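You operate a simulated robot arm through the tools that you are given. There is no shell and no other tool. Be economical: measure what you need, move in short steps, check, and stop when the job is done.

You run a simulated robot arm. Do the job below in one go: nothing can be reset, and whatever is moved stays where it is left.

Task
Press the bush flush into the silver roller and rack it.
Fine: shut the white latch over it first; lever back, latch open, roller in the green rack. Where these are worked on the way, their far stop is far enough and under half their travel is too little: white latch.

The check looks at the end state, three seconds after you hand in, the way a careful person would. Anything else that was tipped, shoved, dropped, spilled or broken makes it a failure.

Robot
A 7-joint arm with a two-finger parallel gripper, fixed in place. Base frame: the origin is at the foot of the arm, x ahead of it, y to its left, z up; the work surface is at about z = 840. Units: mm, degrees, N and s.
With the tool pointing down near the work surface it reaches from about 240 to 680 mm from the base axis. Its first joint turns from -66.0 to 66.0 degrees. Payload 2.4 kg.
The tool frame sits at the grasp point between the pads (the TCP): z along the fingers, y along the line on which they close. The tips reach 30 mm beyond it. Largest opening 94 mm; finger width 28, thickness 10; the body of the gripper, 50 by 96 mm, starts 55 mm behind the TCP.
Orientation is that of the tool frame in the base frame, as a unit quaternion [x, y, z, w]. With the fingers straight down and closing along the base's y, the tool's x points along the base's -x, its y along +y and its z along -z.

Tools
- The arm moves only by the tool apply_moves. Its argument "increments" is a list of rows, each a list of 7 numbers: the finger opening in m, from 0 to 0.094, then the shift along the tool's x, y, z in m, then the turn, a rotation vector about the tool's x, y, z in degrees. In form: [[hand, tx, ty, tz, wx, wy, wz], ...]. A call has 1 to 12 rows; each row is the pose to reach, as a shift and turn from the pose commanded when the call began, along the tool's axes at that moment. Rows are played at 5 a second. More than 50 mm and 8.6 degrees between two rows, or a gripper value outside its range, and nothing of the call is played. Where a pose cannot be reached the arm comes as near as it can. A force on the tool above 70 N (or 10 N above the force at the start of the call, whichever is more), or a blocked arm, ends the call early, and 0.2 s more pass. Each finger travels about 153 mm/s and halts on what it meets, pressing with about 42 N; the grip force reading is that of the motor and also rises with nothing between the fingers. The clock runs only during rows and for 0.2 s after the last one: add rows that repeat a pose to give the fingers time. It gives the time, the measured TCP pose, the force on the tool (base axes), the opening and the grip force at its end, in the units of the frame above (readings bear some noise), with the torque about the TCP (base axes, N m) and any sound that the robot's microphone picked up.
- Cameras (640 x 400 px; columns grow to the right, rows downward): "scene" is fixed at [45.2, 484.4, 1440.5]; the picture's right is [-0.65, -0.76, 0.00], its down [-0.46, 0.40, -0.79] and it looks along [0.60, -0.52, -0.61] (base axes); focal length 327 px, centre (320, 200). "wrist" rides on the gripper at [76, 14, -102] in the tool frame; the picture's right is [-0.18, 0.98, 0.00], its down [-0.75, -0.14, -0.64] and it looks along [-0.63, -0.12, 0.77] (tool axes); focal length 243 px, centre (320, 200). There is no depth. A picture from a camera that has moved, and an enlarged one, comes with that camera's place and axes in the base frame and with its lens.
- get_image(camera): a new picture of that camera. No time passes.
- enlarge(camera, box): a new picture of the part [left, top, right, bottom] of that camera's present view, enlarged. No time passes.
- sign_off(): hands the job in; it is judged then, once.

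Go step by step. Nothing tells you positions but the pictures and the camera data: compare them with the known pose of the tool, close in by small moves and look again before you grip or let go. The budget is 120 turns and 84 pictures, counting those below and the enlarged ones. Unless the task says otherwise, let go and move clear before handing in, and close with one line.

The tools are called after ">>>" by a JSON object that holds its "op" and its "data". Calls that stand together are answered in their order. apply_moves: Moves the arm, as the interface text tells. Its arguments: {"type":"object","properties":{"increments":{"type":"array","items":{"type":"array","items":{"type":"number"}}}},"required":["increments"]} The other tools are called the same way: get_image (camera) takes a picture; enlarge (camera, box) takes an enlarged picture of a part of a camera's view; sign_off () hands the job in.

At the start:

```text
time: 0.0
ee_pos: [437.6, 48.4, 1181.4]
tcp_rot: [0.0, 1.0, 0.001, 0.0]
force: [-0.2, -0.6, 0.3]
wrist_torque: [0.0, -0.04, 0.03]
opening: 93.8
finger_force: 0.1
```

scene: 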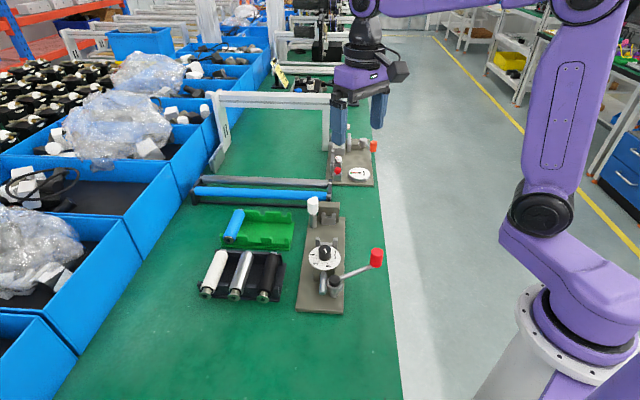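
wrist: 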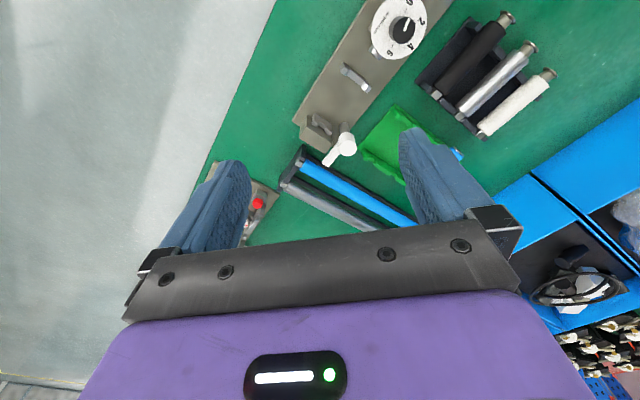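

I see a bench with a three-roller tray (white, silver, black), a green rack with a blue roller, and a press fixture with a dial, white latch and red-knobbed lever. I'll look closer first.

>>> {"op": "enlarge", "data": {"camera": "scene", "box": [280, 180, 400, 320]}}

>>> {"op": "enlarge", "data": {"camera": "scene", "box": [180, 190, 300, 310]}}

>>> {"op": "enlarge", "data": {"camera": "wrist", "box": [280, 0, 580, 200]}}

```text
2.86 times, centred on (340, 250) of scene
camera zoom: at [45.2, 484.4, 1440.5], right [-0.65, -0.76, 0.0], down [-0.46, 0.4, -0.79], along [0.6, -0.52, -0.61], focal length 933 px, centre (263, 57)
```

zoom: 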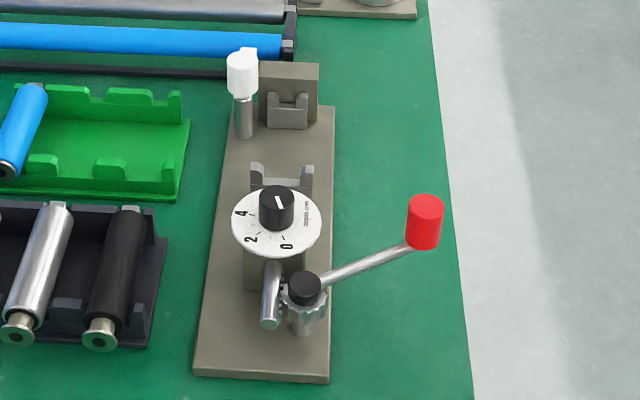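

```text
3.33 times, centred on (240, 250) of scene
camera zoom: at [45.2, 484.4, 1440.5], right [-0.65, -0.76, 0.0], down [-0.46, 0.4, -0.79], along [0.6, -0.52, -0.61], focal length 1089 px, centre (587, 33)
```

zoom: 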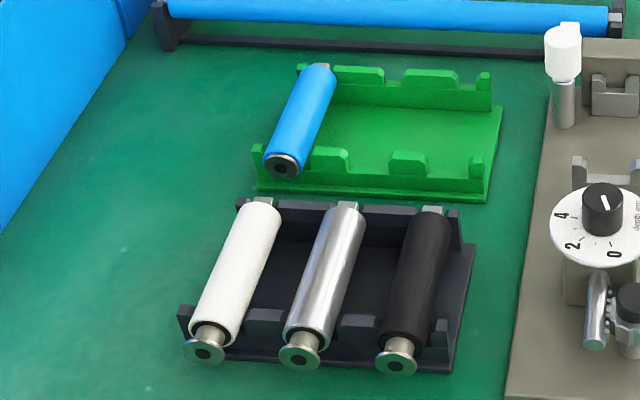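

```text
2.00 times, centred on (430, 100) of wrist
camera zoom: at [361.5, 63.7, 1285.2], right [0.18, 0.98, 0.0], down [0.75, -0.14, 0.64], along [0.63, -0.12, -0.77], focal length 485 px, centre (100, 400)
```

zoom: 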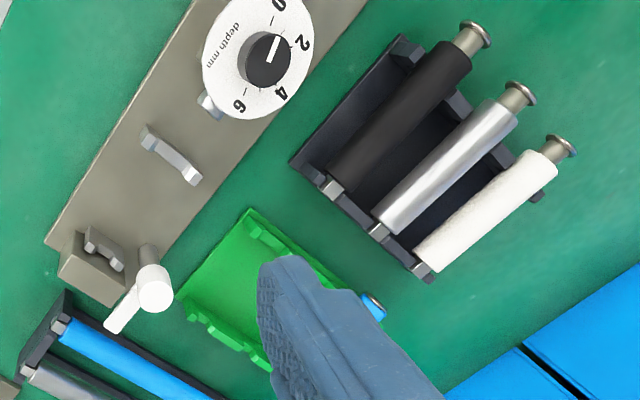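

The fixture, tray and rack all lie about 45° to the base axes. I'll turn the hand 45° to match, drop a bit and look from there.

>>> {"op": "apply_moves", "data": {"increments": [[0.094, 0.006, 0.025, 0.015, 0, 0, 7.5], [0.094, 0.012, 0.05, 0.03, 0, 0, 15], [0.094, 0.018, 0.075, 0.045, 0, 0, 22.5], [0.094, 0.024, 0.1, 0.06, 0, 0, 30], [0.094, 0.03, 0.12, 0.07, 0, 0, 37.5], [0.094, 0.036, 0.14, 0.08, 0, 0, 45], [0.094, 0.036, 0.14, 0.08, 0, 0, 45]]}}

>>> {"op": "get_image", "data": {"camera": "wrist"}}

```text
time: 1.6
ee_pos: [402.4, 188.8, 1102.2]
tcp_rot: [0.382, 0.924, 0.0, 0.0]
force: [-0.5, -0.3, 0.5]
wrist_torque: [-0.01, -0.05, -0.01]
opening: 93.9
finger_force: 0.1
```

```text
78 pictures are left
camera wrist: at [357.7, 253.8, 1204.9], right [0.83, 0.56, 0.0], down [0.43, -0.63, 0.64], along [0.36, -0.53, -0.77], focal length 243 px, centre (320, 200)
```

wrist: 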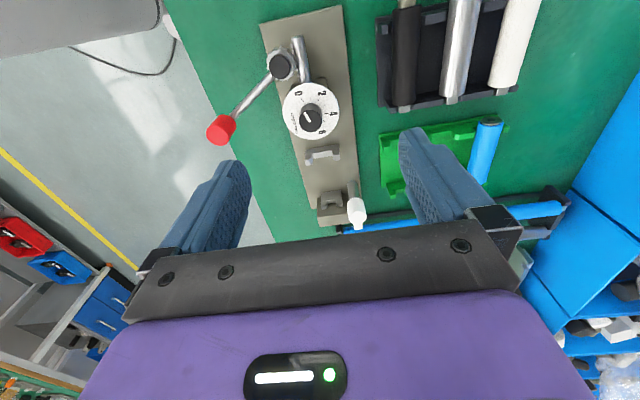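

>>> {"op": "enlarge", "data": {"camera": "wrist", "box": [200, 0, 400, 125]}}

>>> {"op": "enlarge", "data": {"camera": "wrist", "box": [270, 75, 400, 240]}}

>>> {"op": "enlarge", "data": {"camera": "scene", "box": [310, 230, 350, 270]}}

```text
3.20 times, centred on (300, 62) of wrist
camera zoom: at [357.7, 253.8, 1204.9], right [0.83, 0.56, 0.0], down [0.43, -0.63, 0.64], along [0.36, -0.53, -0.77], focal length 776 px, centre (384, 640)
```

zoom: 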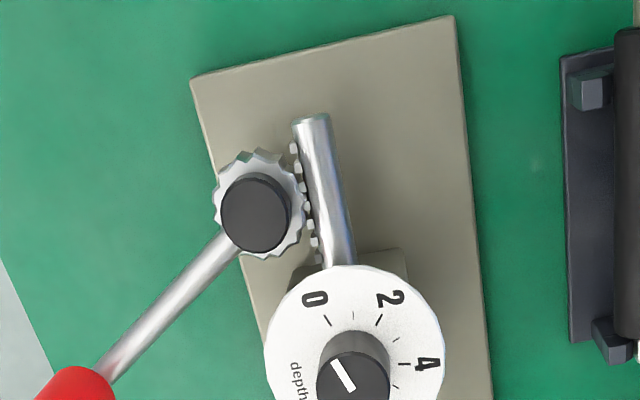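

```text
2.42 times, centred on (335, 158) of wrist
camera zoom: at [357.7, 253.8, 1204.9], right [0.83, 0.56, 0.0], down [0.43, -0.63, 0.64], along [0.36, -0.53, -0.77], focal length 588 px, centre (284, 303)
```

zoom: 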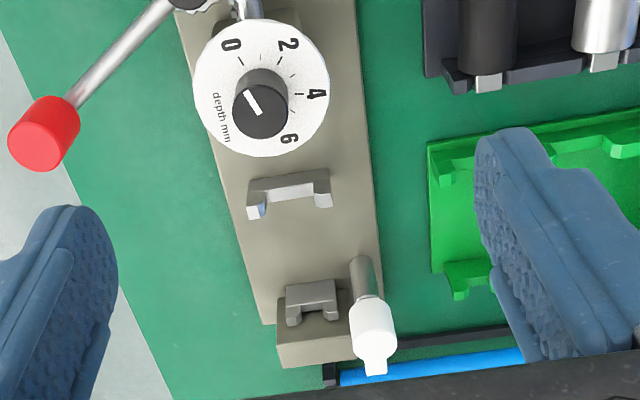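

```text
10.00 times, centred on (330, 250) of scene
camera zoom: at [45.2, 484.4, 1440.5], right [-0.65, -0.76, 0.0], down [-0.46, 0.4, -0.79], along [0.6, -0.52, -0.61], focal length 3266 px, centre (220, -300)
```

zoom: 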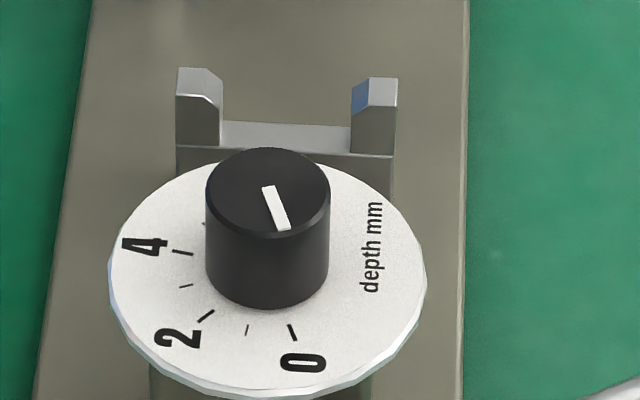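

The dial pointer sits at 0 (flush), the lever knob is near (327,81,919) and the latch post near (548,73). Next I look at the roller tray from close by.

>>> {"op": "apply_moves", "data": {"increments": [[0.094, 0.022, 0.032, 0.016, 0, 0, 0], [0.094, 0.044, 0.064, 0.032, 0, 0, 0], [0.094, 0.066, 0.096, 0.048, 0, 0, 0], [0.094, 0.088, 0.128, 0.064, 0, 0, 0], [0.094, 0.108, 0.162, 0.082, 0, 0, 0], [0.094, 0.108, 0.162, 0.082, 0, 0, 0]]}}

>>> {"op": "get_image", "data": {"camera": "wrist"}}

```text
time: 3.0
ee_pos: [438.8, 378.7, 1020.3]
tcp_rot: [0.383, 0.924, 0.0, 0.0]
force: [-0.5, 0.4, -0.1]
wrist_torque: [0.03, -0.04, 0.02]
opening: 93.9
finger_force: 0.1
```

```text
74 pictures are left
camera wrist: at [396.0, 444.3, 1123.6], right [0.83, 0.56, 0.0], down [0.43, -0.63, 0.64], along [0.36, -0.53, -0.77], focal length 243 px, centre (320, 200)
```

wrist: 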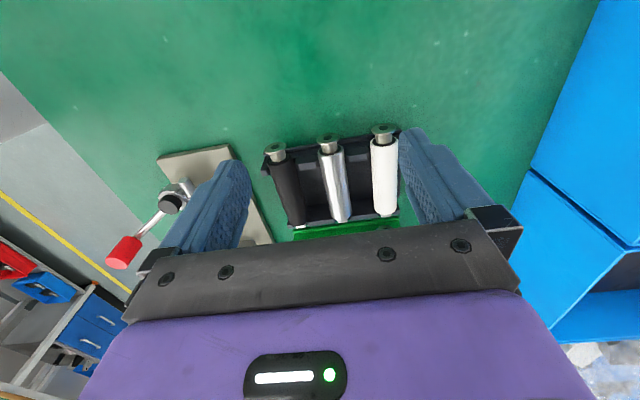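

>>> {"op": "enlarge", "data": {"camera": "wrist", "box": [255, 115, 415, 235]}}

>>> {"op": "enlarge", "data": {"camera": "scene", "box": [190, 235, 300, 310]}}

```text
3.33 times, centred on (335, 175) of wrist
camera zoom: at [396.0, 444.3, 1123.6], right [0.83, 0.56, 0.0], down [0.43, -0.63, 0.64], along [0.36, -0.53, -0.77], focal length 809 px, centre (270, 283)
```

zoom: 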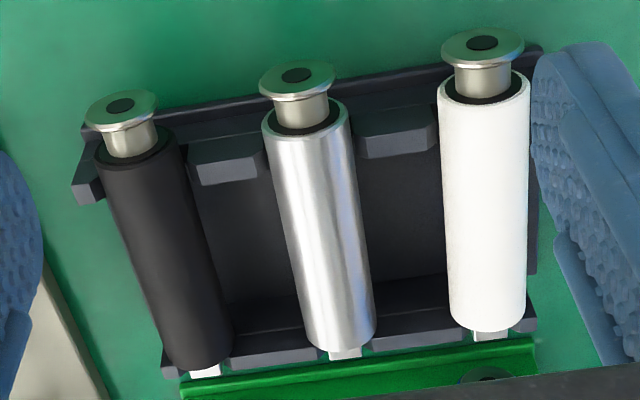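

```text
5.33 times, centred on (245, 272) of scene
camera zoom: at [45.2, 484.5, 1440.5], right [-0.65, -0.76, 0.0], down [-0.46, 0.4, -0.79], along [0.6, -0.52, -0.61], focal length 1742 px, centre (720, -187)
```

zoom: 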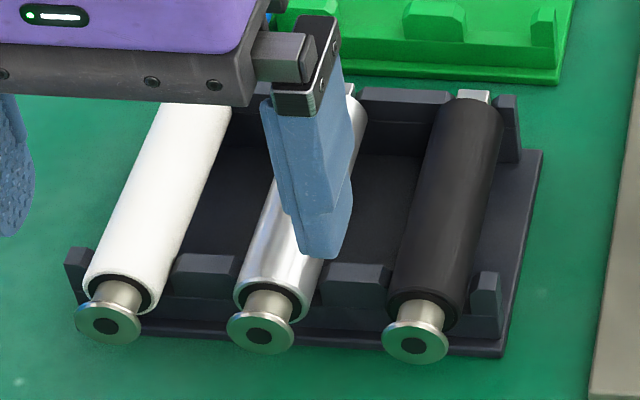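

Silver roller: flange at about (471,349.5), shank tip (561,260), axis height 874, about 30 mm in diameter and 60 mm from its neighbours. Before picking it I'll look closely at the fixture cradle and latch.

>>> {"op": "apply_moves", "data": {"increments": [[0.094, -0.03, -0.03, 0.0, 0, 0, 0], [0.094, -0.06, -0.06, 0.0, 0, 0, 0], [0.094, -0.09, -0.09, 0.0, 0, 0, 0], [0.094, -0.12, -0.12, 0.01, 0, 0, 0], [0.094, -0.15, -0.15, 0.01, 0, 0, 0], [0.094, -0.18, -0.179, 0.02, 0, 0, 0], [0.094, -0.18, -0.179, 0.02, 0, 0, 0]]}}

>>> {"op": "get_image", "data": {"camera": "wrist"}}

>>> {"op": "enlarge", "data": {"camera": "wrist", "box": [240, 60, 420, 220]}}

```text
time: 4.6
ee_pos: [442.6, 125.0, 1000.5]
tcp_rot: [0.383, 0.924, 0.0, 0.0]
force: [-0.3, -0.7, -0.1]
wrist_torque: [0.01, -0.02, 0.01]
opening: 94.0
finger_force: 0.1
```

```text
71 pictures are left
camera wrist: at [397.1, 189.2, 1103.7], right [0.82, 0.57, 0.0], down [0.43, -0.63, 0.64], along [0.36, -0.53, -0.77], focal length 243 px, centre (320, 200)
```

wrist: 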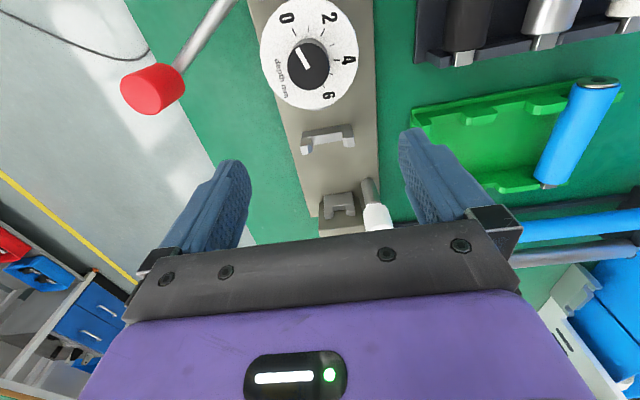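

```text
2.50 times, centred on (330, 140) of wrist
camera zoom: at [397.1, 189.2, 1103.7], right [0.82, 0.57, 0.0], down [0.43, -0.63, 0.64], along [0.36, -0.53, -0.77], focal length 606 px, centre (295, 350)
```

zoom: 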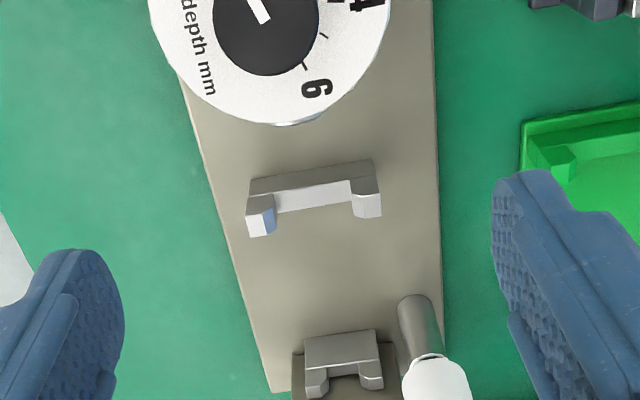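

Cradle is at about (470,95), anvil notch near (537,28), with the roller line at 45° between them; the latch post sits beside the notch. Now I hover over the silver roller with a narrower opening.

>>> {"op": "apply_moves", "data": {"increments": [[0.07, 0.014, 0.032, 0.0, 0, 0, 0], [0.05, 0.028, 0.064, 0.0, 0, 0, 0], [0.05, 0.042, 0.096, 0.005, 0, 0, 0], [0.05, 0.056, 0.128, 0.01, 0, 0, 0], [0.05, 0.07, 0.16, 0.02, 0, 0, 0], [0.05, 0.0766, 0.179, 0.0405, 0, 0, 0], [0.05, 0.0766, 0.179, 0.0405, 0, 0, 0], [0.05, 0.0766, 0.179, 0.0405, 0, 0, 0]]}}

>>> {"op": "enlarge", "data": {"camera": "wrist", "box": [220, 80, 420, 240]}}

>>> {"op": "enlarge", "data": {"camera": "scene", "box": [190, 210, 300, 310]}}

```text
time: 6.4
ee_pos: [511.7, 304.8, 958.4]
tcp_rot: [0.382, 0.924, 0.0, 0.0]
force: [0.0, 1.0, -0.5]
wrist_torque: [0.02, -0.01, 0.01]
opening: 50.1
finger_force: 0.1
```

```text
2.50 times, centred on (320, 160) of wrist
camera zoom: at [468.8, 370.1, 1062.7], right [0.82, 0.57, 0.0], down [0.43, -0.63, 0.64], along [0.36, -0.53, -0.77], focal length 606 px, centre (320, 300)
```

zoom: 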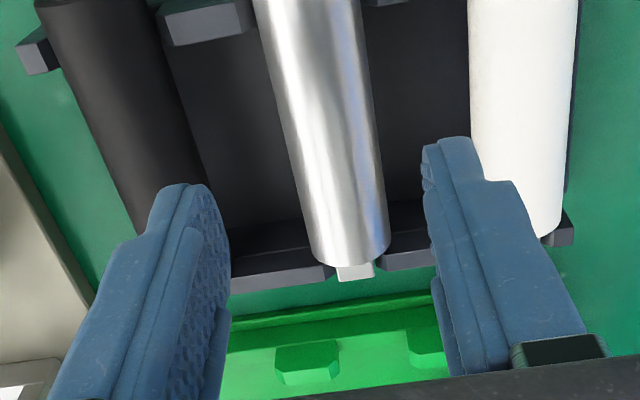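

```text
4.00 times, centred on (245, 260) of scene
camera zoom: at [45.2, 484.4, 1440.5], right [-0.65, -0.76, 0.0], down [-0.46, 0.4, -0.79], along [0.6, -0.52, -0.61], focal length 1306 px, centre (620, -40)
```

zoom: 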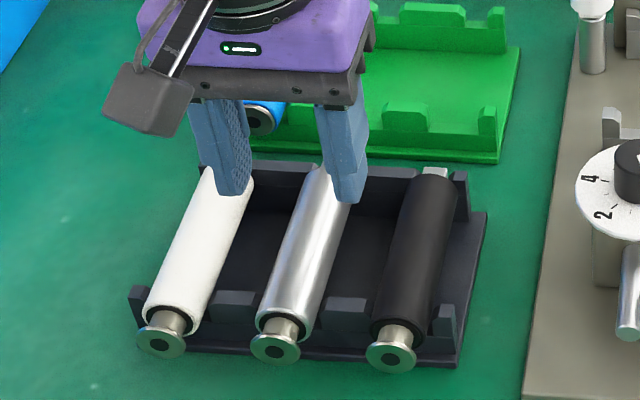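

The hand is about 3 mm off laterally; I correct that while descending in small steps around the silver roller.

>>> {"op": "apply_moves", "data": {"increments": [[0.05, -0.002, 0.003, 0.01, 0, 0, 0], [0.05, -0.002, 0.003, 0.025, 0, 0, 0], [0.05, -0.002, 0.003, 0.04, 0, 0, 0], [0.05, -0.002, 0.003, 0.04, 0, 0, 0]]}}

>>> {"op": "get_image", "data": {"camera": "wrist"}}

>>> {"op": "enlarge", "data": {"camera": "scene", "box": [190, 220, 290, 310]}}

```text
time: 7.4
ee_pos: [515.9, 306.7, 920.4]
tcp_rot: [0.382, 0.924, 0.0, 0.0]
force: [-0.9, -0.2, 0.2]
wrist_torque: [-0.02, 0.0, -0.01]
opening: 49.9
finger_force: 0.0
```

```text
67 pictures are left
camera wrist: at [473.1, 371.6, 1023.1], right [0.82, 0.57, 0.0], down [0.43, -0.63, 0.64], along [0.36, -0.53, -0.77], focal length 243 px, centre (320, 200)
```

wrist: 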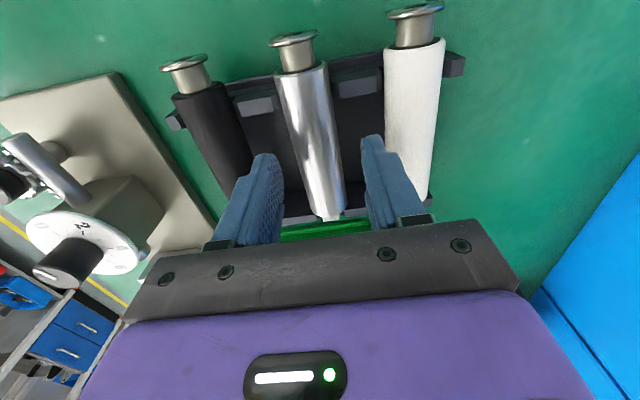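

```text
4.44 times, centred on (240, 265) of scene
camera zoom: at [45.2, 484.4, 1440.5], right [-0.65, -0.76, 0.0], down [-0.46, 0.4, -0.79], along [0.6, -0.52, -0.61], focal length 1452 px, centre (676, -89)
```

zoom: 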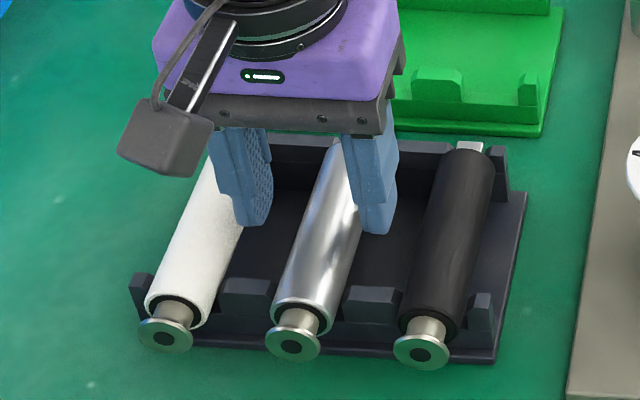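

Straddling is fine and symmetric. Descend to grip height.

>>> {"op": "apply_moves", "data": {"increments": [[0.05, 0, 0, 0.012, 0, 0, 0], [0.05, 0, 0, 0.024, 0, 0, 0], [0.05, 0, 0, 0.036, 0, 0, 0], [0.05, 0, 0, 0.036, 0, 0, 0]]}}

>>> {"op": "enlarge", "data": {"camera": "wrist", "box": [160, 20, 480, 240]}}

```text
time: 8.4
ee_pos: [514.8, 307.3, 884.4]
tcp_rot: [0.382, 0.924, -0.001, -0.001]
force: [-0.6, -0.1, 0.3]
wrist_torque: [0.05, 0.0, 0.02]
opening: 49.9
finger_force: 0.1
```

```text
1.82 times, centred on (320, 130) of wrist
camera zoom: at [472.6, 372.2, 986.9], right [0.82, 0.57, 0.0], down [0.43, -0.63, 0.64], along [0.36, -0.53, -0.77], focal length 441 px, centre (320, 327)
```

zoom: 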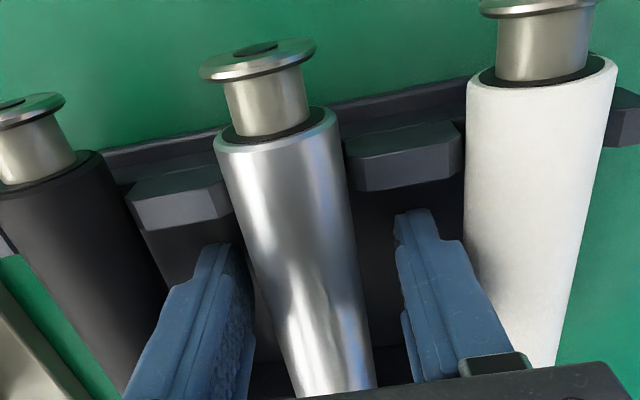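

Centred on the silver roller; close the grip.

>>> {"op": "apply_moves", "data": {"increments": [[0.03, 0, 0, 0, 0, 0, 0], [0.02, 0, 0, 0, 0, 0, 0], [0.015, 0, 0, 0, 0, 0, 0], [0.015, 0, 0, 0, 0, 0, 0]]}}

```text
time: 9.4
ee_pos: [514.8, 307.0, 884.5]
tcp_rot: [0.383, 0.924, -0.001, 0.0]
force: [-12.6, -8.8, 14.4]
wrist_torque: [-0.05, 0.08, -0.13]
opening: 31.1
finger_force: 42.0
```

Gripped at 31 mm. Lift slowly and check.

>>> {"op": "apply_moves", "data": {"increments": [[0.01, 0, 0, -0.005, 0, 0, 0], [0.01, 0, 0, -0.02, 0, 0, 0], [0.01, 0, 0, -0.05, 0, 0, 0], [0.01, 0, 0, -0.08, 0, 0, 0], [0.01, 0, 0, -0.11, 0, 0, 0], [0.01, 0, 0, -0.11, 0, 0, 0]]}}

>>> {"op": "enlarge", "data": {"camera": "scene", "box": [180, 180, 380, 320]}}

>>> {"op": "get_image", "data": {"camera": "wrist"}}

```text
time: 10.8
ee_pos: [515.7, 307.9, 992.9]
tcp_rot: [0.382, 0.924, 0.0, 0.0]
force: [-0.1, 0.2, -1.7]
wrist_torque: [-0.01, 0.05, 0.11]
opening: 27.7
finger_force: 42.3
```

```text
2.86 times, centred on (280, 250) of scene
camera zoom: at [45.3, 484.5, 1440.5], right [-0.65, -0.76, 0.0], down [-0.46, 0.4, -0.79], along [0.6, -0.52, -0.61], focal length 933 px, centre (434, 57)
```

zoom: 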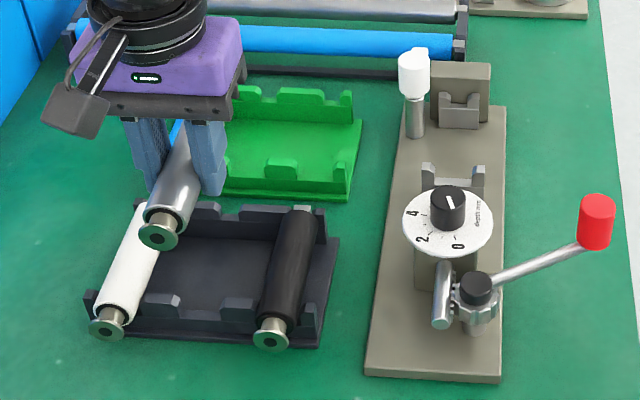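

```text
63 pictures are left
camera wrist: at [472.6, 373.1, 1096.4], right [0.82, 0.57, 0.0], down [0.43, -0.63, 0.64], along [0.36, -0.53, -0.77], focal length 243 px, centre (320, 200)
```

wrist: 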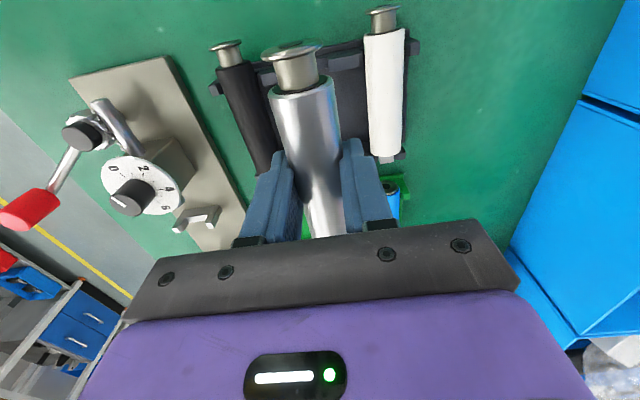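

The roller is held level. Now carry it over the fixture at height, then look.

>>> {"op": "apply_moves", "data": {"increments": [[0.01, -0.02, -0.025, 0, 0, 0, 0], [0.01, -0.042, -0.053, 0, 0, 0, 0], [0.01, -0.064, -0.081, 0, 0, 0, 0], [0.01, -0.086, -0.109, 0, 0, 0, 0], [0.01, -0.108, -0.137, 0, 0, 0, 0], [0.01, -0.13, -0.164, 0, 0, 0, 0], [0.01, -0.144, -0.1817, 0, 0, 0, 0], [0.01, -0.144, -0.1817, 0, 0, 0, 0]]}}

>>> {"op": "get_image", "data": {"camera": "wrist"}}

>>> {"op": "enlarge", "data": {"camera": "scene", "box": [270, 170, 390, 290]}}

```text
time: 12.6
ee_pos: [488.7, 76.7, 992.7]
tcp_rot: [0.381, 0.924, 0.001, 0.0]
force: [0.8, 0.6, -1.8]
wrist_torque: [-0.03, 0.0, -0.03]
opening: 28.9
finger_force: 41.9
```

```text
62 pictures are left
camera wrist: at [445.5, 141.5, 1096.8], right [0.82, 0.57, 0.0], down [0.43, -0.63, 0.64], along [0.36, -0.53, -0.77], focal length 243 px, centre (320, 200)
```

wrist: 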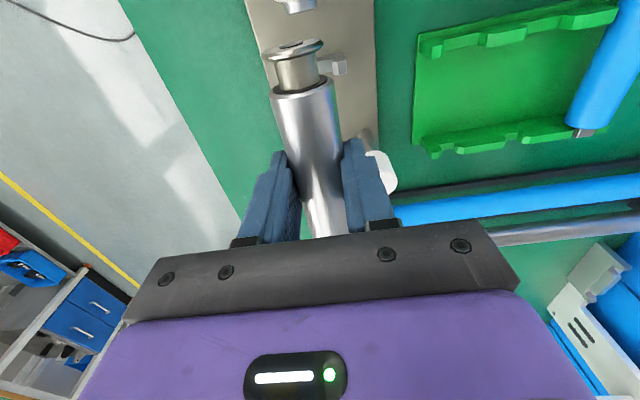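

```text
3.33 times, centred on (330, 230) of scene
camera zoom: at [45.3, 484.4, 1440.5], right [-0.65, -0.76, 0.0], down [-0.46, 0.4, -0.79], along [0.6, -0.52, -0.61], focal length 1089 px, centre (287, 100)
```

zoom: 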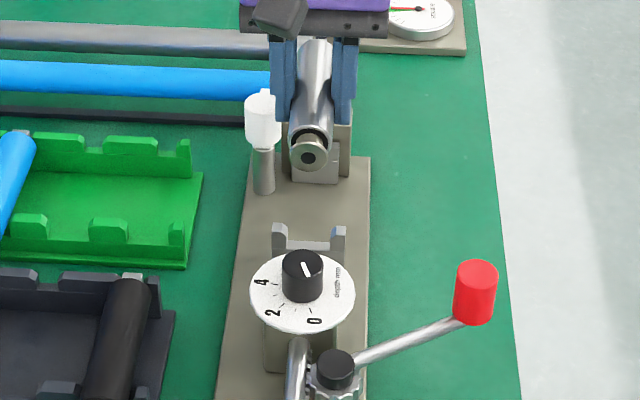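

Lateral alignment with the cradle reads within about 1 mm. Descend partway and check again.

>>> {"op": "apply_moves", "data": {"increments": [[0.01, 0, 0, 0.025, 0, 0, 0], [0.01, 0, 0, 0.05, 0, 0, 0], [0.01, 0, 0, 0.075, 0, 0, 0], [0.01, 0, 0, 0.085, 0, 0, 0], [0.01, 0, 0, 0.085, 0, 0, 0]]}}

>>> {"op": "get_image", "data": {"camera": "wrist"}}

>>> {"op": "enlarge", "data": {"camera": "scene", "box": [290, 190, 370, 270]}}

```text
time: 13.8
ee_pos: [489.2, 77.2, 908.0]
tcp_rot: [0.383, 0.924, 0.001, 0.0]
force: [-0.5, -0.6, -2.3]
wrist_torque: [-0.01, 0.0, -0.01]
opening: 29.0
finger_force: 42.1
```

```text
60 pictures are left
camera wrist: at [446.3, 141.4, 1011.4], right [0.82, 0.57, 0.0], down [0.43, -0.63, 0.64], along [0.36, -0.53, -0.77], focal length 243 px, centre (320, 200)
```

wrist: 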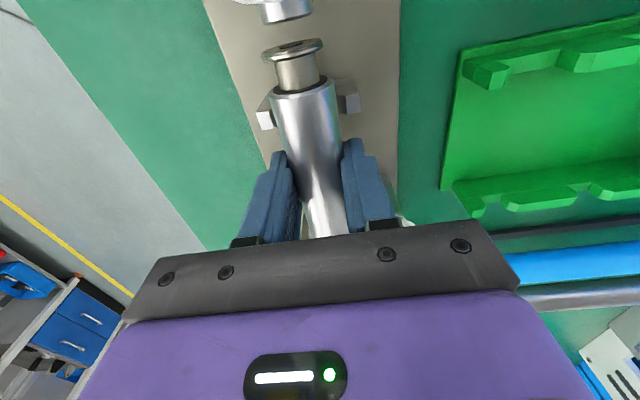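

```text
5.00 times, centred on (330, 230) of scene
camera zoom: at [45.3, 484.4, 1440.5], right [-0.65, -0.76, 0.0], down [-0.46, 0.4, -0.79], along [0.6, -0.52, -0.61], focal length 1633 px, centre (270, 50)
```

zoom: 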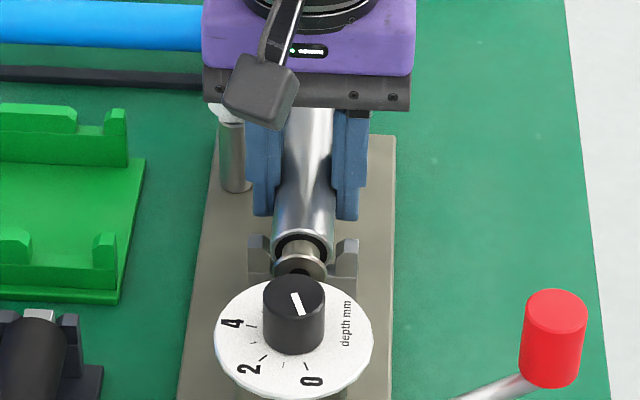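

Looks centred between the cradle arms. Lower gently toward seating.

>>> {"op": "apply_moves", "data": {"increments": [[0.01, 0, 0, 0.006, 0, 0, 0], [0.01, 0, 0, 0.011, 0, 0, 0], [0.01, 0, 0, 0.015, 0, 0, 0], [0.01, 0, 0, 0.019, 0, 0, 0], [0.01, 0, 0, 0.019, 0, 0, 0]]}}

>>> {"op": "enlarge", "data": {"camera": "wrist", "box": [200, 0, 440, 150]}}

```text
time: 14.8
ee_pos: [491.0, 76.6, 894.3]
tcp_rot: [0.383, 0.924, 0.001, 0.002]
force: [-10.6, -1.0, 16.1]
wrist_torque: [-0.33, -0.31, -0.27]
opening: 29.4
finger_force: 42.3
stopped in row 5: the force on the tool passed its limit at 77 N (the readings are from after the stop); the commanded pose is now the measured one
```

```text
2.67 times, centred on (320, 75) of wrist
camera zoom: at [446.9, 141.4, 997.8], right [0.83, 0.56, 0.0], down [0.43, -0.63, 0.64], along [0.36, -0.53, -0.77], focal length 647 px, centre (320, 533)
```

zoom: 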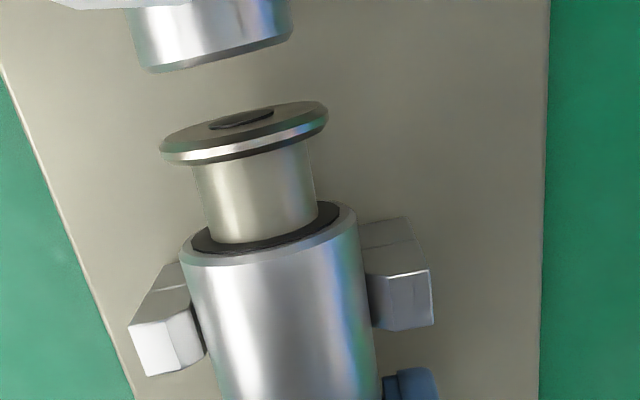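

It met something about 8 mm above the expected seat; the torque suggests contact at the anvil end. I lift, shift back 3 mm and 2 mm sideways, and try again gently.

>>> {"op": "apply_moves", "data": {"increments": [[0.01, 0, 0, -0.006, 0, 0, 0], [0.01, 0.0015, -0.001, -0.012, 0, 0, 0], [0.01, 0.003, -0.002, -0.012, 0, 0, 0], [0.01, 0.003, -0.002, -0.012, 0, 0, 0]]}}

>>> {"op": "enlarge", "data": {"camera": "wrist", "box": [200, 0, 440, 150]}}

>>> {"op": "enlarge", "data": {"camera": "scene", "box": [300, 200, 360, 270]}}

```text
time: 15.8
ee_pos: [488.3, 76.8, 905.8]
tcp_rot: [0.382, 0.924, 0.002, 0.003]
force: [-0.5, 0.0, -1.5]
wrist_torque: [-0.01, -0.02, 0.02]
opening: 29.4
finger_force: 42.1
```

```text
2.67 times, centred on (320, 75) of wrist
camera zoom: at [443.8, 141.6, 1009.0], right [0.83, 0.56, 0.01], down [0.43, -0.63, 0.64], along [0.37, -0.53, -0.77], focal length 647 px, centre (320, 533)
```

zoom: 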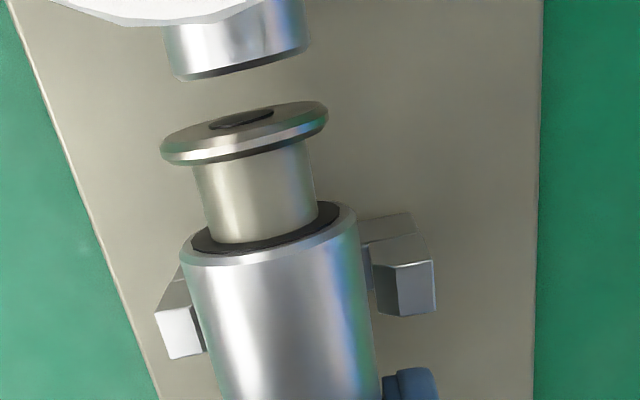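

```text
5.71 times, centred on (330, 235) of scene
camera zoom: at [45.3, 484.4, 1440.5], right [-0.65, -0.76, 0.0], down [-0.46, 0.4, -0.79], along [0.6, -0.52, -0.61], focal length 1866 px, centre (263, 0)
```

zoom: 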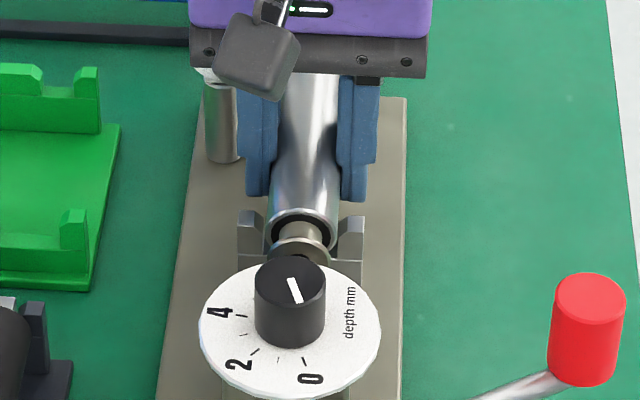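

>>> {"op": "apply_moves", "data": {"increments": [[0.01, 0, 0, 0.008, 0, 0, 0], [0.01, 0, 0, 0.012, 0, 0, 0], [0.01, 0, 0, 0.015, 0, 0, 0], [0.01, 0, 0, 0.017, 0, 0, 0], [0.01, 0, 0, 0.017, 0, 0, 0]]}}

```text
time: 16.8
ee_pos: [488.9, 77.5, 894.2]
tcp_rot: [0.384, 0.923, 0.004, 0.004]
force: [-1.9, -0.5, 11.4]
wrist_torque: [0.32, 0.39, 0.01]
opening: 29.4
finger_force: 42.1
stopped in row 4: the force on the tool passed its limit at 76 N (the readings are from after the stop); the commanded pose is now the measured one
```

>>> {"op": "enlarge", "data": {"camera": "scene", "box": [310, 220, 350, 255]}}

>>> {"op": "enlarge", "data": {"camera": "wrist", "box": [240, 20, 380, 110]}}

```text
11.43 times, centred on (330, 238) of scene
camera zoom: at [45.0, 484.4, 1440.5], right [-0.65, -0.76, 0.0], down [-0.46, 0.4, -0.79], along [0.6, -0.52, -0.61], focal length 3733 px, centre (206, -229)
```

zoom: 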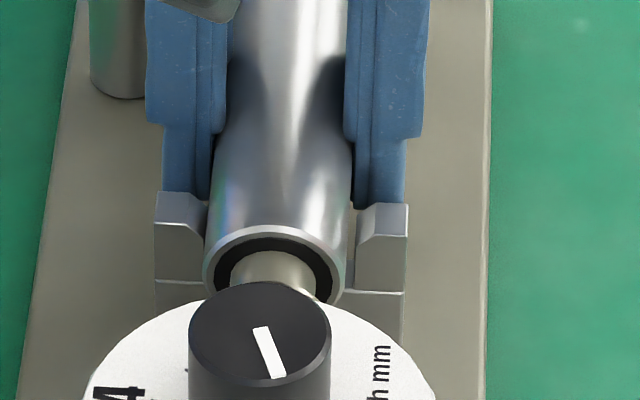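

```text
4.44 times, centred on (310, 65) of wrist
camera zoom: at [444.9, 142.4, 997.2], right [0.83, 0.56, 0.01], down [0.43, -0.63, 0.65], along [0.37, -0.53, -0.76], focal length 1078 px, centre (364, 800)
```

zoom: 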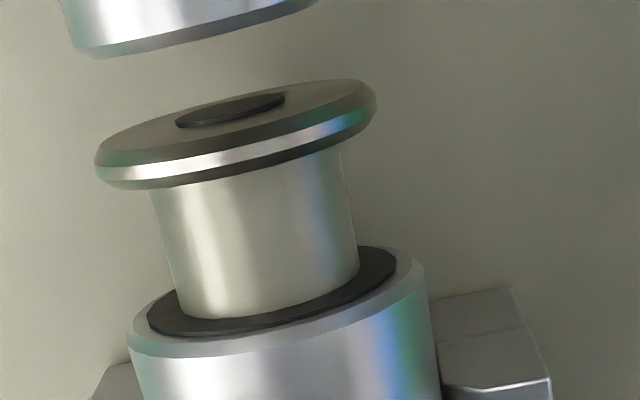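

The stop height suggests either the shank or the finger tips touch something before seating. I'll lift off and take an angled look at the notch and cradle with the roller still held.

>>> {"op": "apply_moves", "data": {"increments": [[0.01, 0, 0, -0.03, 0, 0, 0], [0.01, 0, 0, -0.07, 0, 0, 0], [0.01, 0.025, -0.027, -0.07, 0, 0, 0], [0.01, 0.05, -0.055, -0.07, 0, 0, 0], [0.01, 0.05, -0.055, -0.07, 0, 0, 0]]}}

>>> {"op": "get_image", "data": {"camera": "wrist"}}

>>> {"op": "enlarge", "data": {"camera": "scene", "box": [300, 190, 360, 250]}}

```text
time: 18.0
ee_pos: [413.3, 74.7, 964.1]
tcp_rot: [0.383, 0.924, 0.002, 0.004]
force: [0.9, -0.6, -2.7]
wrist_torque: [0.0, -0.02, -0.02]
opening: 29.4
finger_force: 42.1
```

```text
53 pictures are left
camera wrist: at [369.0, 139.3, 1066.1], right [0.83, 0.56, 0.01], down [0.43, -0.63, 0.65], along [0.37, -0.53, -0.76], focal length 243 px, centre (320, 200)
```

wrist: 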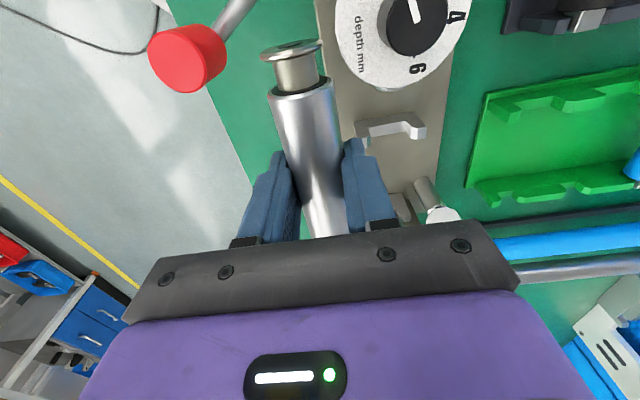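

```text
6.67 times, centred on (330, 220) of scene
camera zoom: at [45.2, 484.4, 1440.5], right [-0.65, -0.76, 0.0], down [-0.46, 0.4, -0.79], along [0.6, -0.52, -0.61], focal length 2178 px, centre (253, 67)
```

zoom: 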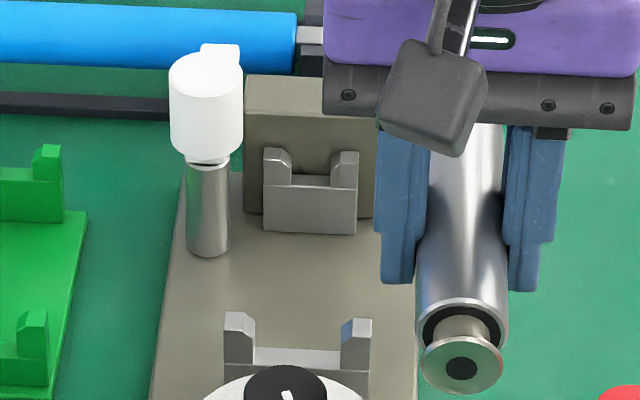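

The roller was in fact seated: the notch floor works out near z 873 and the cradle near 865, matching the contact height. I'll zoom in on the latch before going back.

>>> {"op": "enlarge", "data": {"camera": "scene", "box": [310, 190, 342, 216]}}

>>> {"op": "enlarge", "data": {"camera": "wrist", "box": [340, 100, 500, 225]}}

```text
15.38 times, centred on (326, 203) of scene
camera zoom: at [45.2, 484.4, 1440.5], right [-0.65, -0.76, 0.0], down [-0.46, 0.4, -0.79], along [0.6, -0.52, -0.61], focal length 5025 px, centre (228, 154)
```

zoom: 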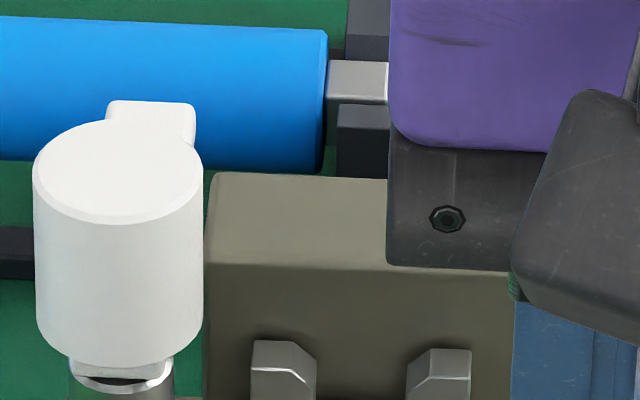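

```text
3.20 times, centred on (420, 162) of wrist
camera zoom: at [369.0, 139.3, 1066.1], right [0.83, 0.56, 0.01], down [0.43, -0.63, 0.65], along [0.37, -0.53, -0.76], focal length 776 px, centre (0, 320)
```

zoom: 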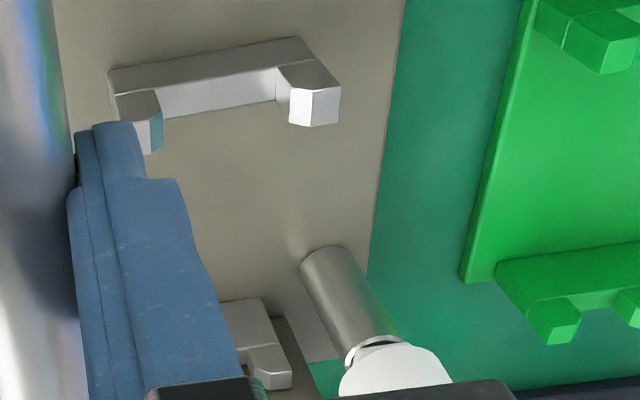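

Latch: a white knob about 28 mm wide (z 902–943) on a post with a low arm pointing away from the press. It closes by a 90° clockwise turn. First I put the roller back over its seat and lower it.

>>> {"op": "apply_moves", "data": {"increments": [[0.01, -0.028, 0.028, 0, 0.2, 0.2, 0], [0.01, -0.0556, 0.0552, 0, 0.4, 0.35, 0], [0.01, -0.0556, 0.0552, 0.03, 0.4, 0.35, 0], [0.01, -0.0556, 0.0552, 0.06, 0.4, 0.35, 0], [0.01, -0.0556, 0.0552, 0.068, 0.4, 0.35, 0], [0.01, -0.0556, 0.0552, 0.068, 0.4, 0.35, 0]]}}

```text
time: 19.1
ee_pos: [494.4, 74.0, 909.3]
tcp_rot: [0.382, 0.924, 0.0, 0.001]
force: [-13.2, -2.1, 23.1]
wrist_torque: [-0.43, 0.0, 0.21]
opening: 30.0
finger_force: 42.2
stopped in row 5: the force on the tool passed its limit at 93 N (the readings are from after the stop); the commanded pose is now the measured one
```

>>> {"op": "enlarge", "data": {"camera": "scene", "box": [290, 170, 380, 260]}}

>>> {"op": "get_image", "data": {"camera": "wrist"}}

```text
4.44 times, centred on (335, 215) of scene
camera zoom: at [44.5, 484.3, 1440.6], right [-0.65, -0.76, 0.0], down [-0.46, 0.4, -0.79], along [0.6, -0.52, -0.61], focal length 1452 px, centre (253, 133)
```

zoom: 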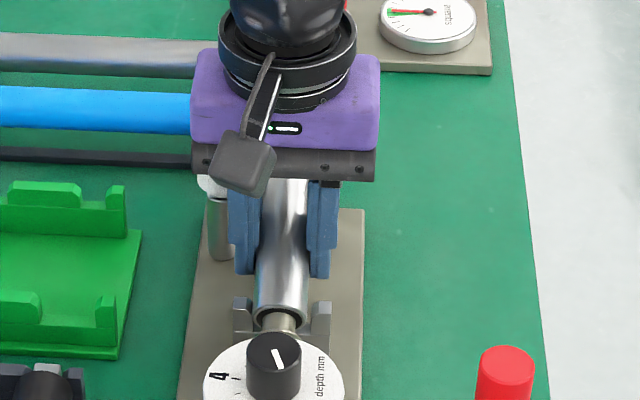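

```text
48 pictures are left
camera wrist: at [450.1, 139.1, 1011.8], right [0.82, 0.57, 0.0], down [0.43, -0.63, 0.64], along [0.37, -0.53, -0.77], focal length 243 px, centre (320, 200)
```

wrist: 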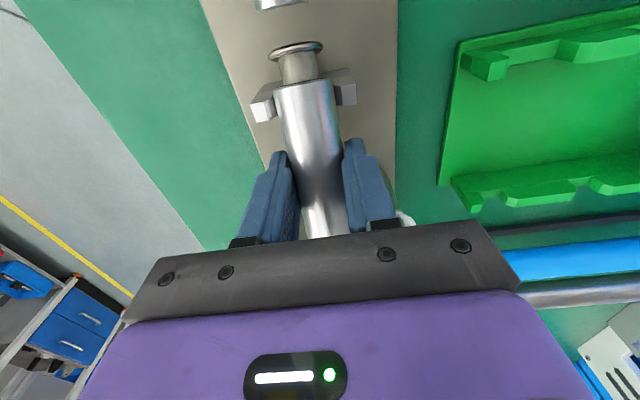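

The shank end caught on a notch arm and the roller pitched a little in the grip. Lift, recenter and check.

>>> {"op": "apply_moves", "data": {"increments": [[0.01, 0, 0, -0.01, 0, 0, 0], [0.01, 0, 0, -0.03, 0, 0, 0], [0.01, 0.005, -0.002, -0.03, 0, 0, 0], [0.01, 0.005, -0.002, -0.03, 0, 0, 0]]}}

>>> {"op": "enlarge", "data": {"camera": "scene", "box": [300, 180, 370, 260]}}

>>> {"op": "enlarge", "data": {"camera": "wrist", "box": [220, 20, 420, 150]}}

```text
time: 20.1
ee_pos: [490.7, 76.1, 937.5]
tcp_rot: [0.383, 0.924, 0.002, 0.002]
force: [-0.8, 0.8, -3.2]
wrist_torque: [0.0, -0.01, -0.04]
opening: 28.8
finger_force: 42.3
```

```text
5.00 times, centred on (335, 220) of scene
camera zoom: at [45.3, 484.4, 1440.5], right [-0.65, -0.76, 0.0], down [-0.46, 0.4, -0.79], along [0.6, -0.52, -0.61], focal length 1633 px, centre (245, 100)
```

zoom: 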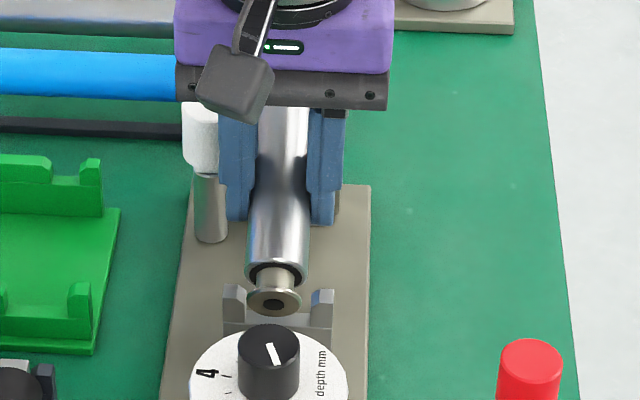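

```text
3.08 times, centred on (320, 85) of wrist
camera zoom: at [446.5, 141.5, 1040.8], right [0.82, 0.57, 0.01], down [0.43, -0.63, 0.64], along [0.37, -0.53, -0.77], focal length 746 px, centre (320, 554)
```

zoom: 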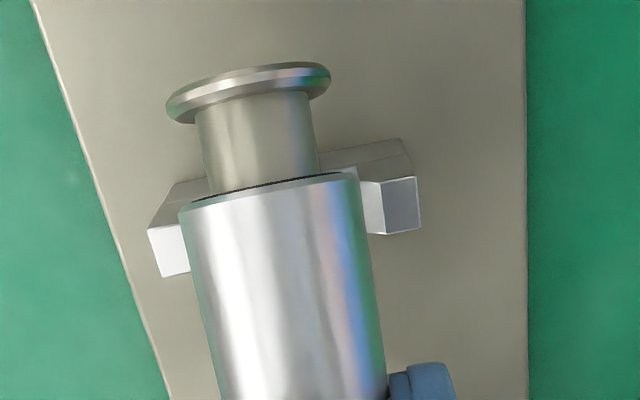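

Lateral alignment looks right. I lower slowly so the cradle levels the roller as the shank goes into the notch.

>>> {"op": "apply_moves", "data": {"increments": [[0.01, 0, 0, 0.015, 0, 0, 0], [0.01, 0, 0, 0.028, 0, 0, 0], [0.01, 0, 0, 0.032, 0, 0, 0], [0.01, 0, 0, 0.035, 0, 0, 0], [0.01, 0, 0, 0.038, 0, 0, 0], [0.01, 0, 0, 0.041, 0, 0, 0], [0.01, 0, 0, 0.044, 0, 0, 0], [0.01, 0, 0, 0.046, 0, 0, 0]]}}

>>> {"op": "enlarge", "data": {"camera": "wrist", "box": [220, 20, 420, 150]}}

```text
time: 21.9
ee_pos: [491.6, 76.0, 894.6]
tcp_rot: [0.384, 0.923, 0.003, 0.004]
force: [-12.1, -8.8, 61.1]
wrist_torque: [0.49, 0.73, -0.24]
opening: 29.5
finger_force: 41.6
```

```text
3.08 times, centred on (320, 85) of wrist
camera zoom: at [446.6, 140.8, 997.4], right [0.83, 0.56, 0.01], down [0.42, -0.63, 0.65], along [0.37, -0.53, -0.76], focal length 746 px, centre (320, 554)
```

zoom: 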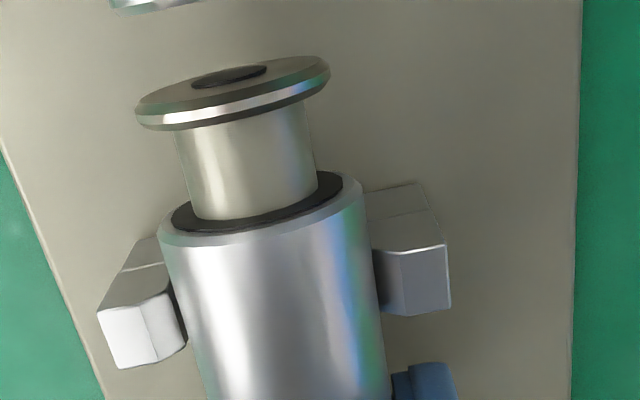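

The roller has levelled and is seated. Relieve the force and open the fingers.

>>> {"op": "apply_moves", "data": {"increments": [[0.01, 0, 0, -0.002, 0, 0, 0], [0.034, 0, 0, -0.003, 0, 0, 0], [0.042, 0, 0, -0.003, 0, 0, 0], [0.05, 0, 0, -0.003, 0, 0, 0], [0.05, 0, 0, -0.003, 0, 0, 0]]}}

>>> {"op": "enlarge", "data": {"camera": "wrist", "box": [200, 0, 440, 230]}}

```text
time: 23.1
ee_pos: [490.1, 77.8, 894.4]
tcp_rot: [0.383, 0.924, 0.001, 0.001]
force: [-0.2, -0.2, 0.5]
wrist_torque: [-0.01, -0.01, 0.02]
opening: 49.9
finger_force: 0.2
```

```text
1.74 times, centred on (320, 115) of wrist
camera zoom: at [446.4, 141.5, 997.6], right [0.82, 0.57, 0.0], down [0.43, -0.63, 0.64], along [0.37, -0.53, -0.77], focal length 422 px, centre (320, 348)
```

zoom: 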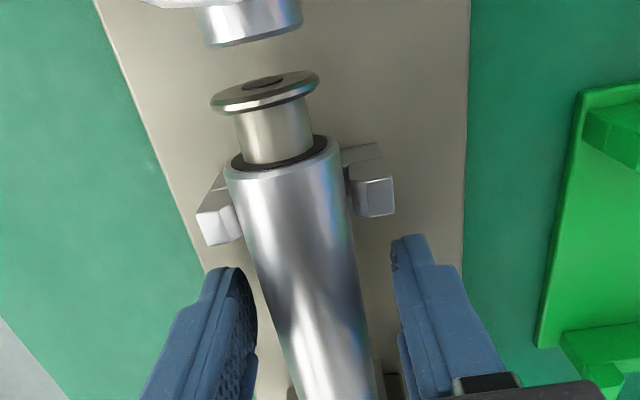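

Released cleanly. I rise straight up and back to inspect the seating.

>>> {"op": "apply_moves", "data": {"increments": [[0.05, 0, 0, -0.02, 0, 0, 0], [0.05, 0, 0, -0.05, 0, 0, 0], [0.05, 0, 0, -0.09, 0, 0, 0], [0.05, 0.03, 0, -0.12, 0, 0, 0], [0.05, 0.07, 0, -0.12, 0, 0, 0], [0.05, 0.07, 0, -0.12, 0, 0, 0]]}}

>>> {"op": "enlarge", "data": {"camera": "wrist", "box": [240, 50, 420, 220]}}

>>> {"op": "enlarge", "data": {"camera": "scene", "box": [300, 190, 360, 260]}}

```text
time: 24.5
ee_pos: [439.3, 126.5, 1014.6]
tcp_rot: [0.383, 0.924, 0.002, 0.002]
force: [0.2, 0.4, 0.3]
wrist_torque: [-0.01, 0.02, 0.0]
opening: 50.0
finger_force: 0.0
```

```text
2.35 times, centred on (330, 135) of wrist
camera zoom: at [395.1, 190.5, 1117.3], right [0.82, 0.57, 0.0], down [0.43, -0.63, 0.64], along [0.37, -0.53, -0.77], focal length 571 px, centre (296, 353)
```

zoom: 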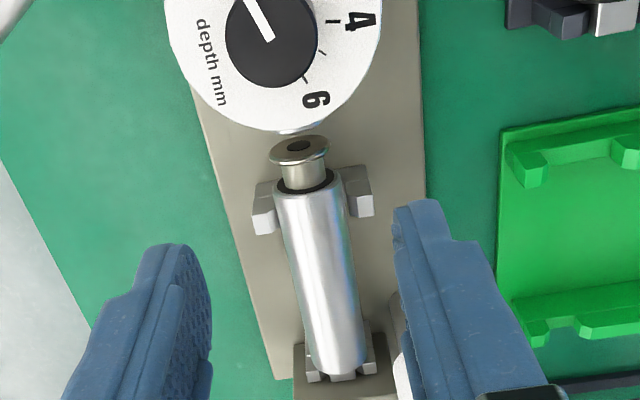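

```text
5.71 times, centred on (330, 225) of scene
camera zoom: at [45.2, 484.4, 1440.5], right [-0.65, -0.76, 0.0], down [-0.46, 0.4, -0.79], along [0.6, -0.52, -0.61], focal length 1866 px, centre (263, 57)
```

zoom: 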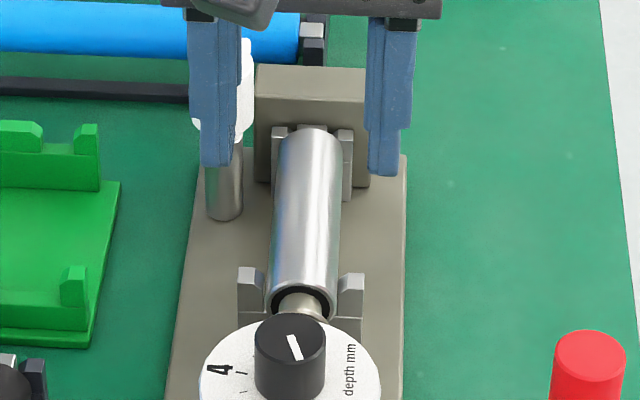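

The roller sits properly in the cradle and notch. Next I turn the hand to close along the fixture axis and hover over the latch knob.

>>> {"op": "apply_moves", "data": {"increments": [[0.05, -0.01, 0.0035, 0, 0, 0, -8.2], [0.05, -0.02, 0.007, 0, 0, 0, -16.4], [0.05, -0.03, 0.0105, 0, 0, 0, -24.6], [0.05, -0.04, 0.014, 0, 0, 0, -32.8], [0.05, -0.05, 0.0175, 0, 0, 0, -41], [0.05, -0.06, 0.021, 0, 0, 0, -49.2], [0.05, -0.07, 0.0245, 0, 0, 0, -57.4], [0.05, -0.08, 0.028, 0, 0, 0, -65.6], [0.05, -0.09, 0.0315, 0, 0, 0, -73.8], [0.05, -0.1, 0.035, 0, 0, 0, -82], [0.05, -0.1139, 0.0391, 0, 0, 0, -90], [0.05, -0.1139, 0.0391, 0, 0, 0, -90]]}}

>>> {"op": "get_image", "data": {"camera": "wrist"}}

>>> {"op": "enlarge", "data": {"camera": "scene", "box": [280, 150, 380, 240]}}

```text
time: 27.1
ee_pos: [547.3, 73.3, 1014.6]
tcp_rot: [-0.384, 0.923, -0.001, 0.002]
force: [-0.4, -0.5, -1.0]
wrist_torque: [0.03, 0.01, 0.0]
opening: 50.1
finger_force: 0.1
```

```text
41 pictures are left
camera wrist: at [484.7, 30.1, 1117.8], right [-0.57, 0.82, 0.0], down [0.63, 0.43, 0.65], along [0.53, 0.36, -0.76], focal length 243 px, centre (320, 200)
```

wrist: 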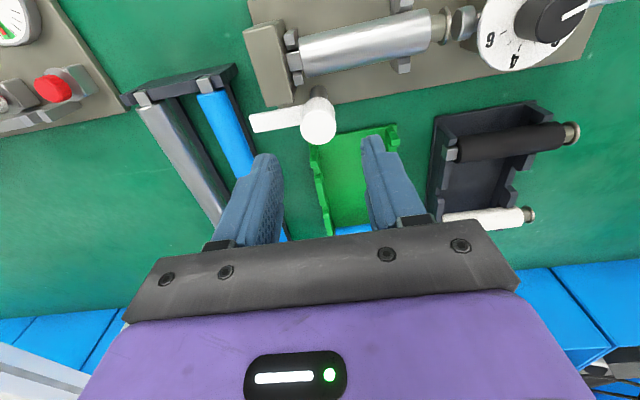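

```text
4.44 times, centred on (330, 195) of scene
camera zoom: at [45.2, 484.4, 1440.5], right [-0.65, -0.76, 0.0], down [-0.46, 0.4, -0.79], along [0.6, -0.52, -0.61], focal length 1452 px, centre (276, 222)
```

zoom: 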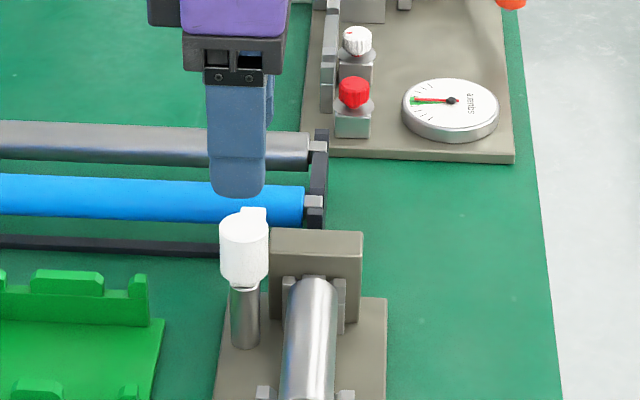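

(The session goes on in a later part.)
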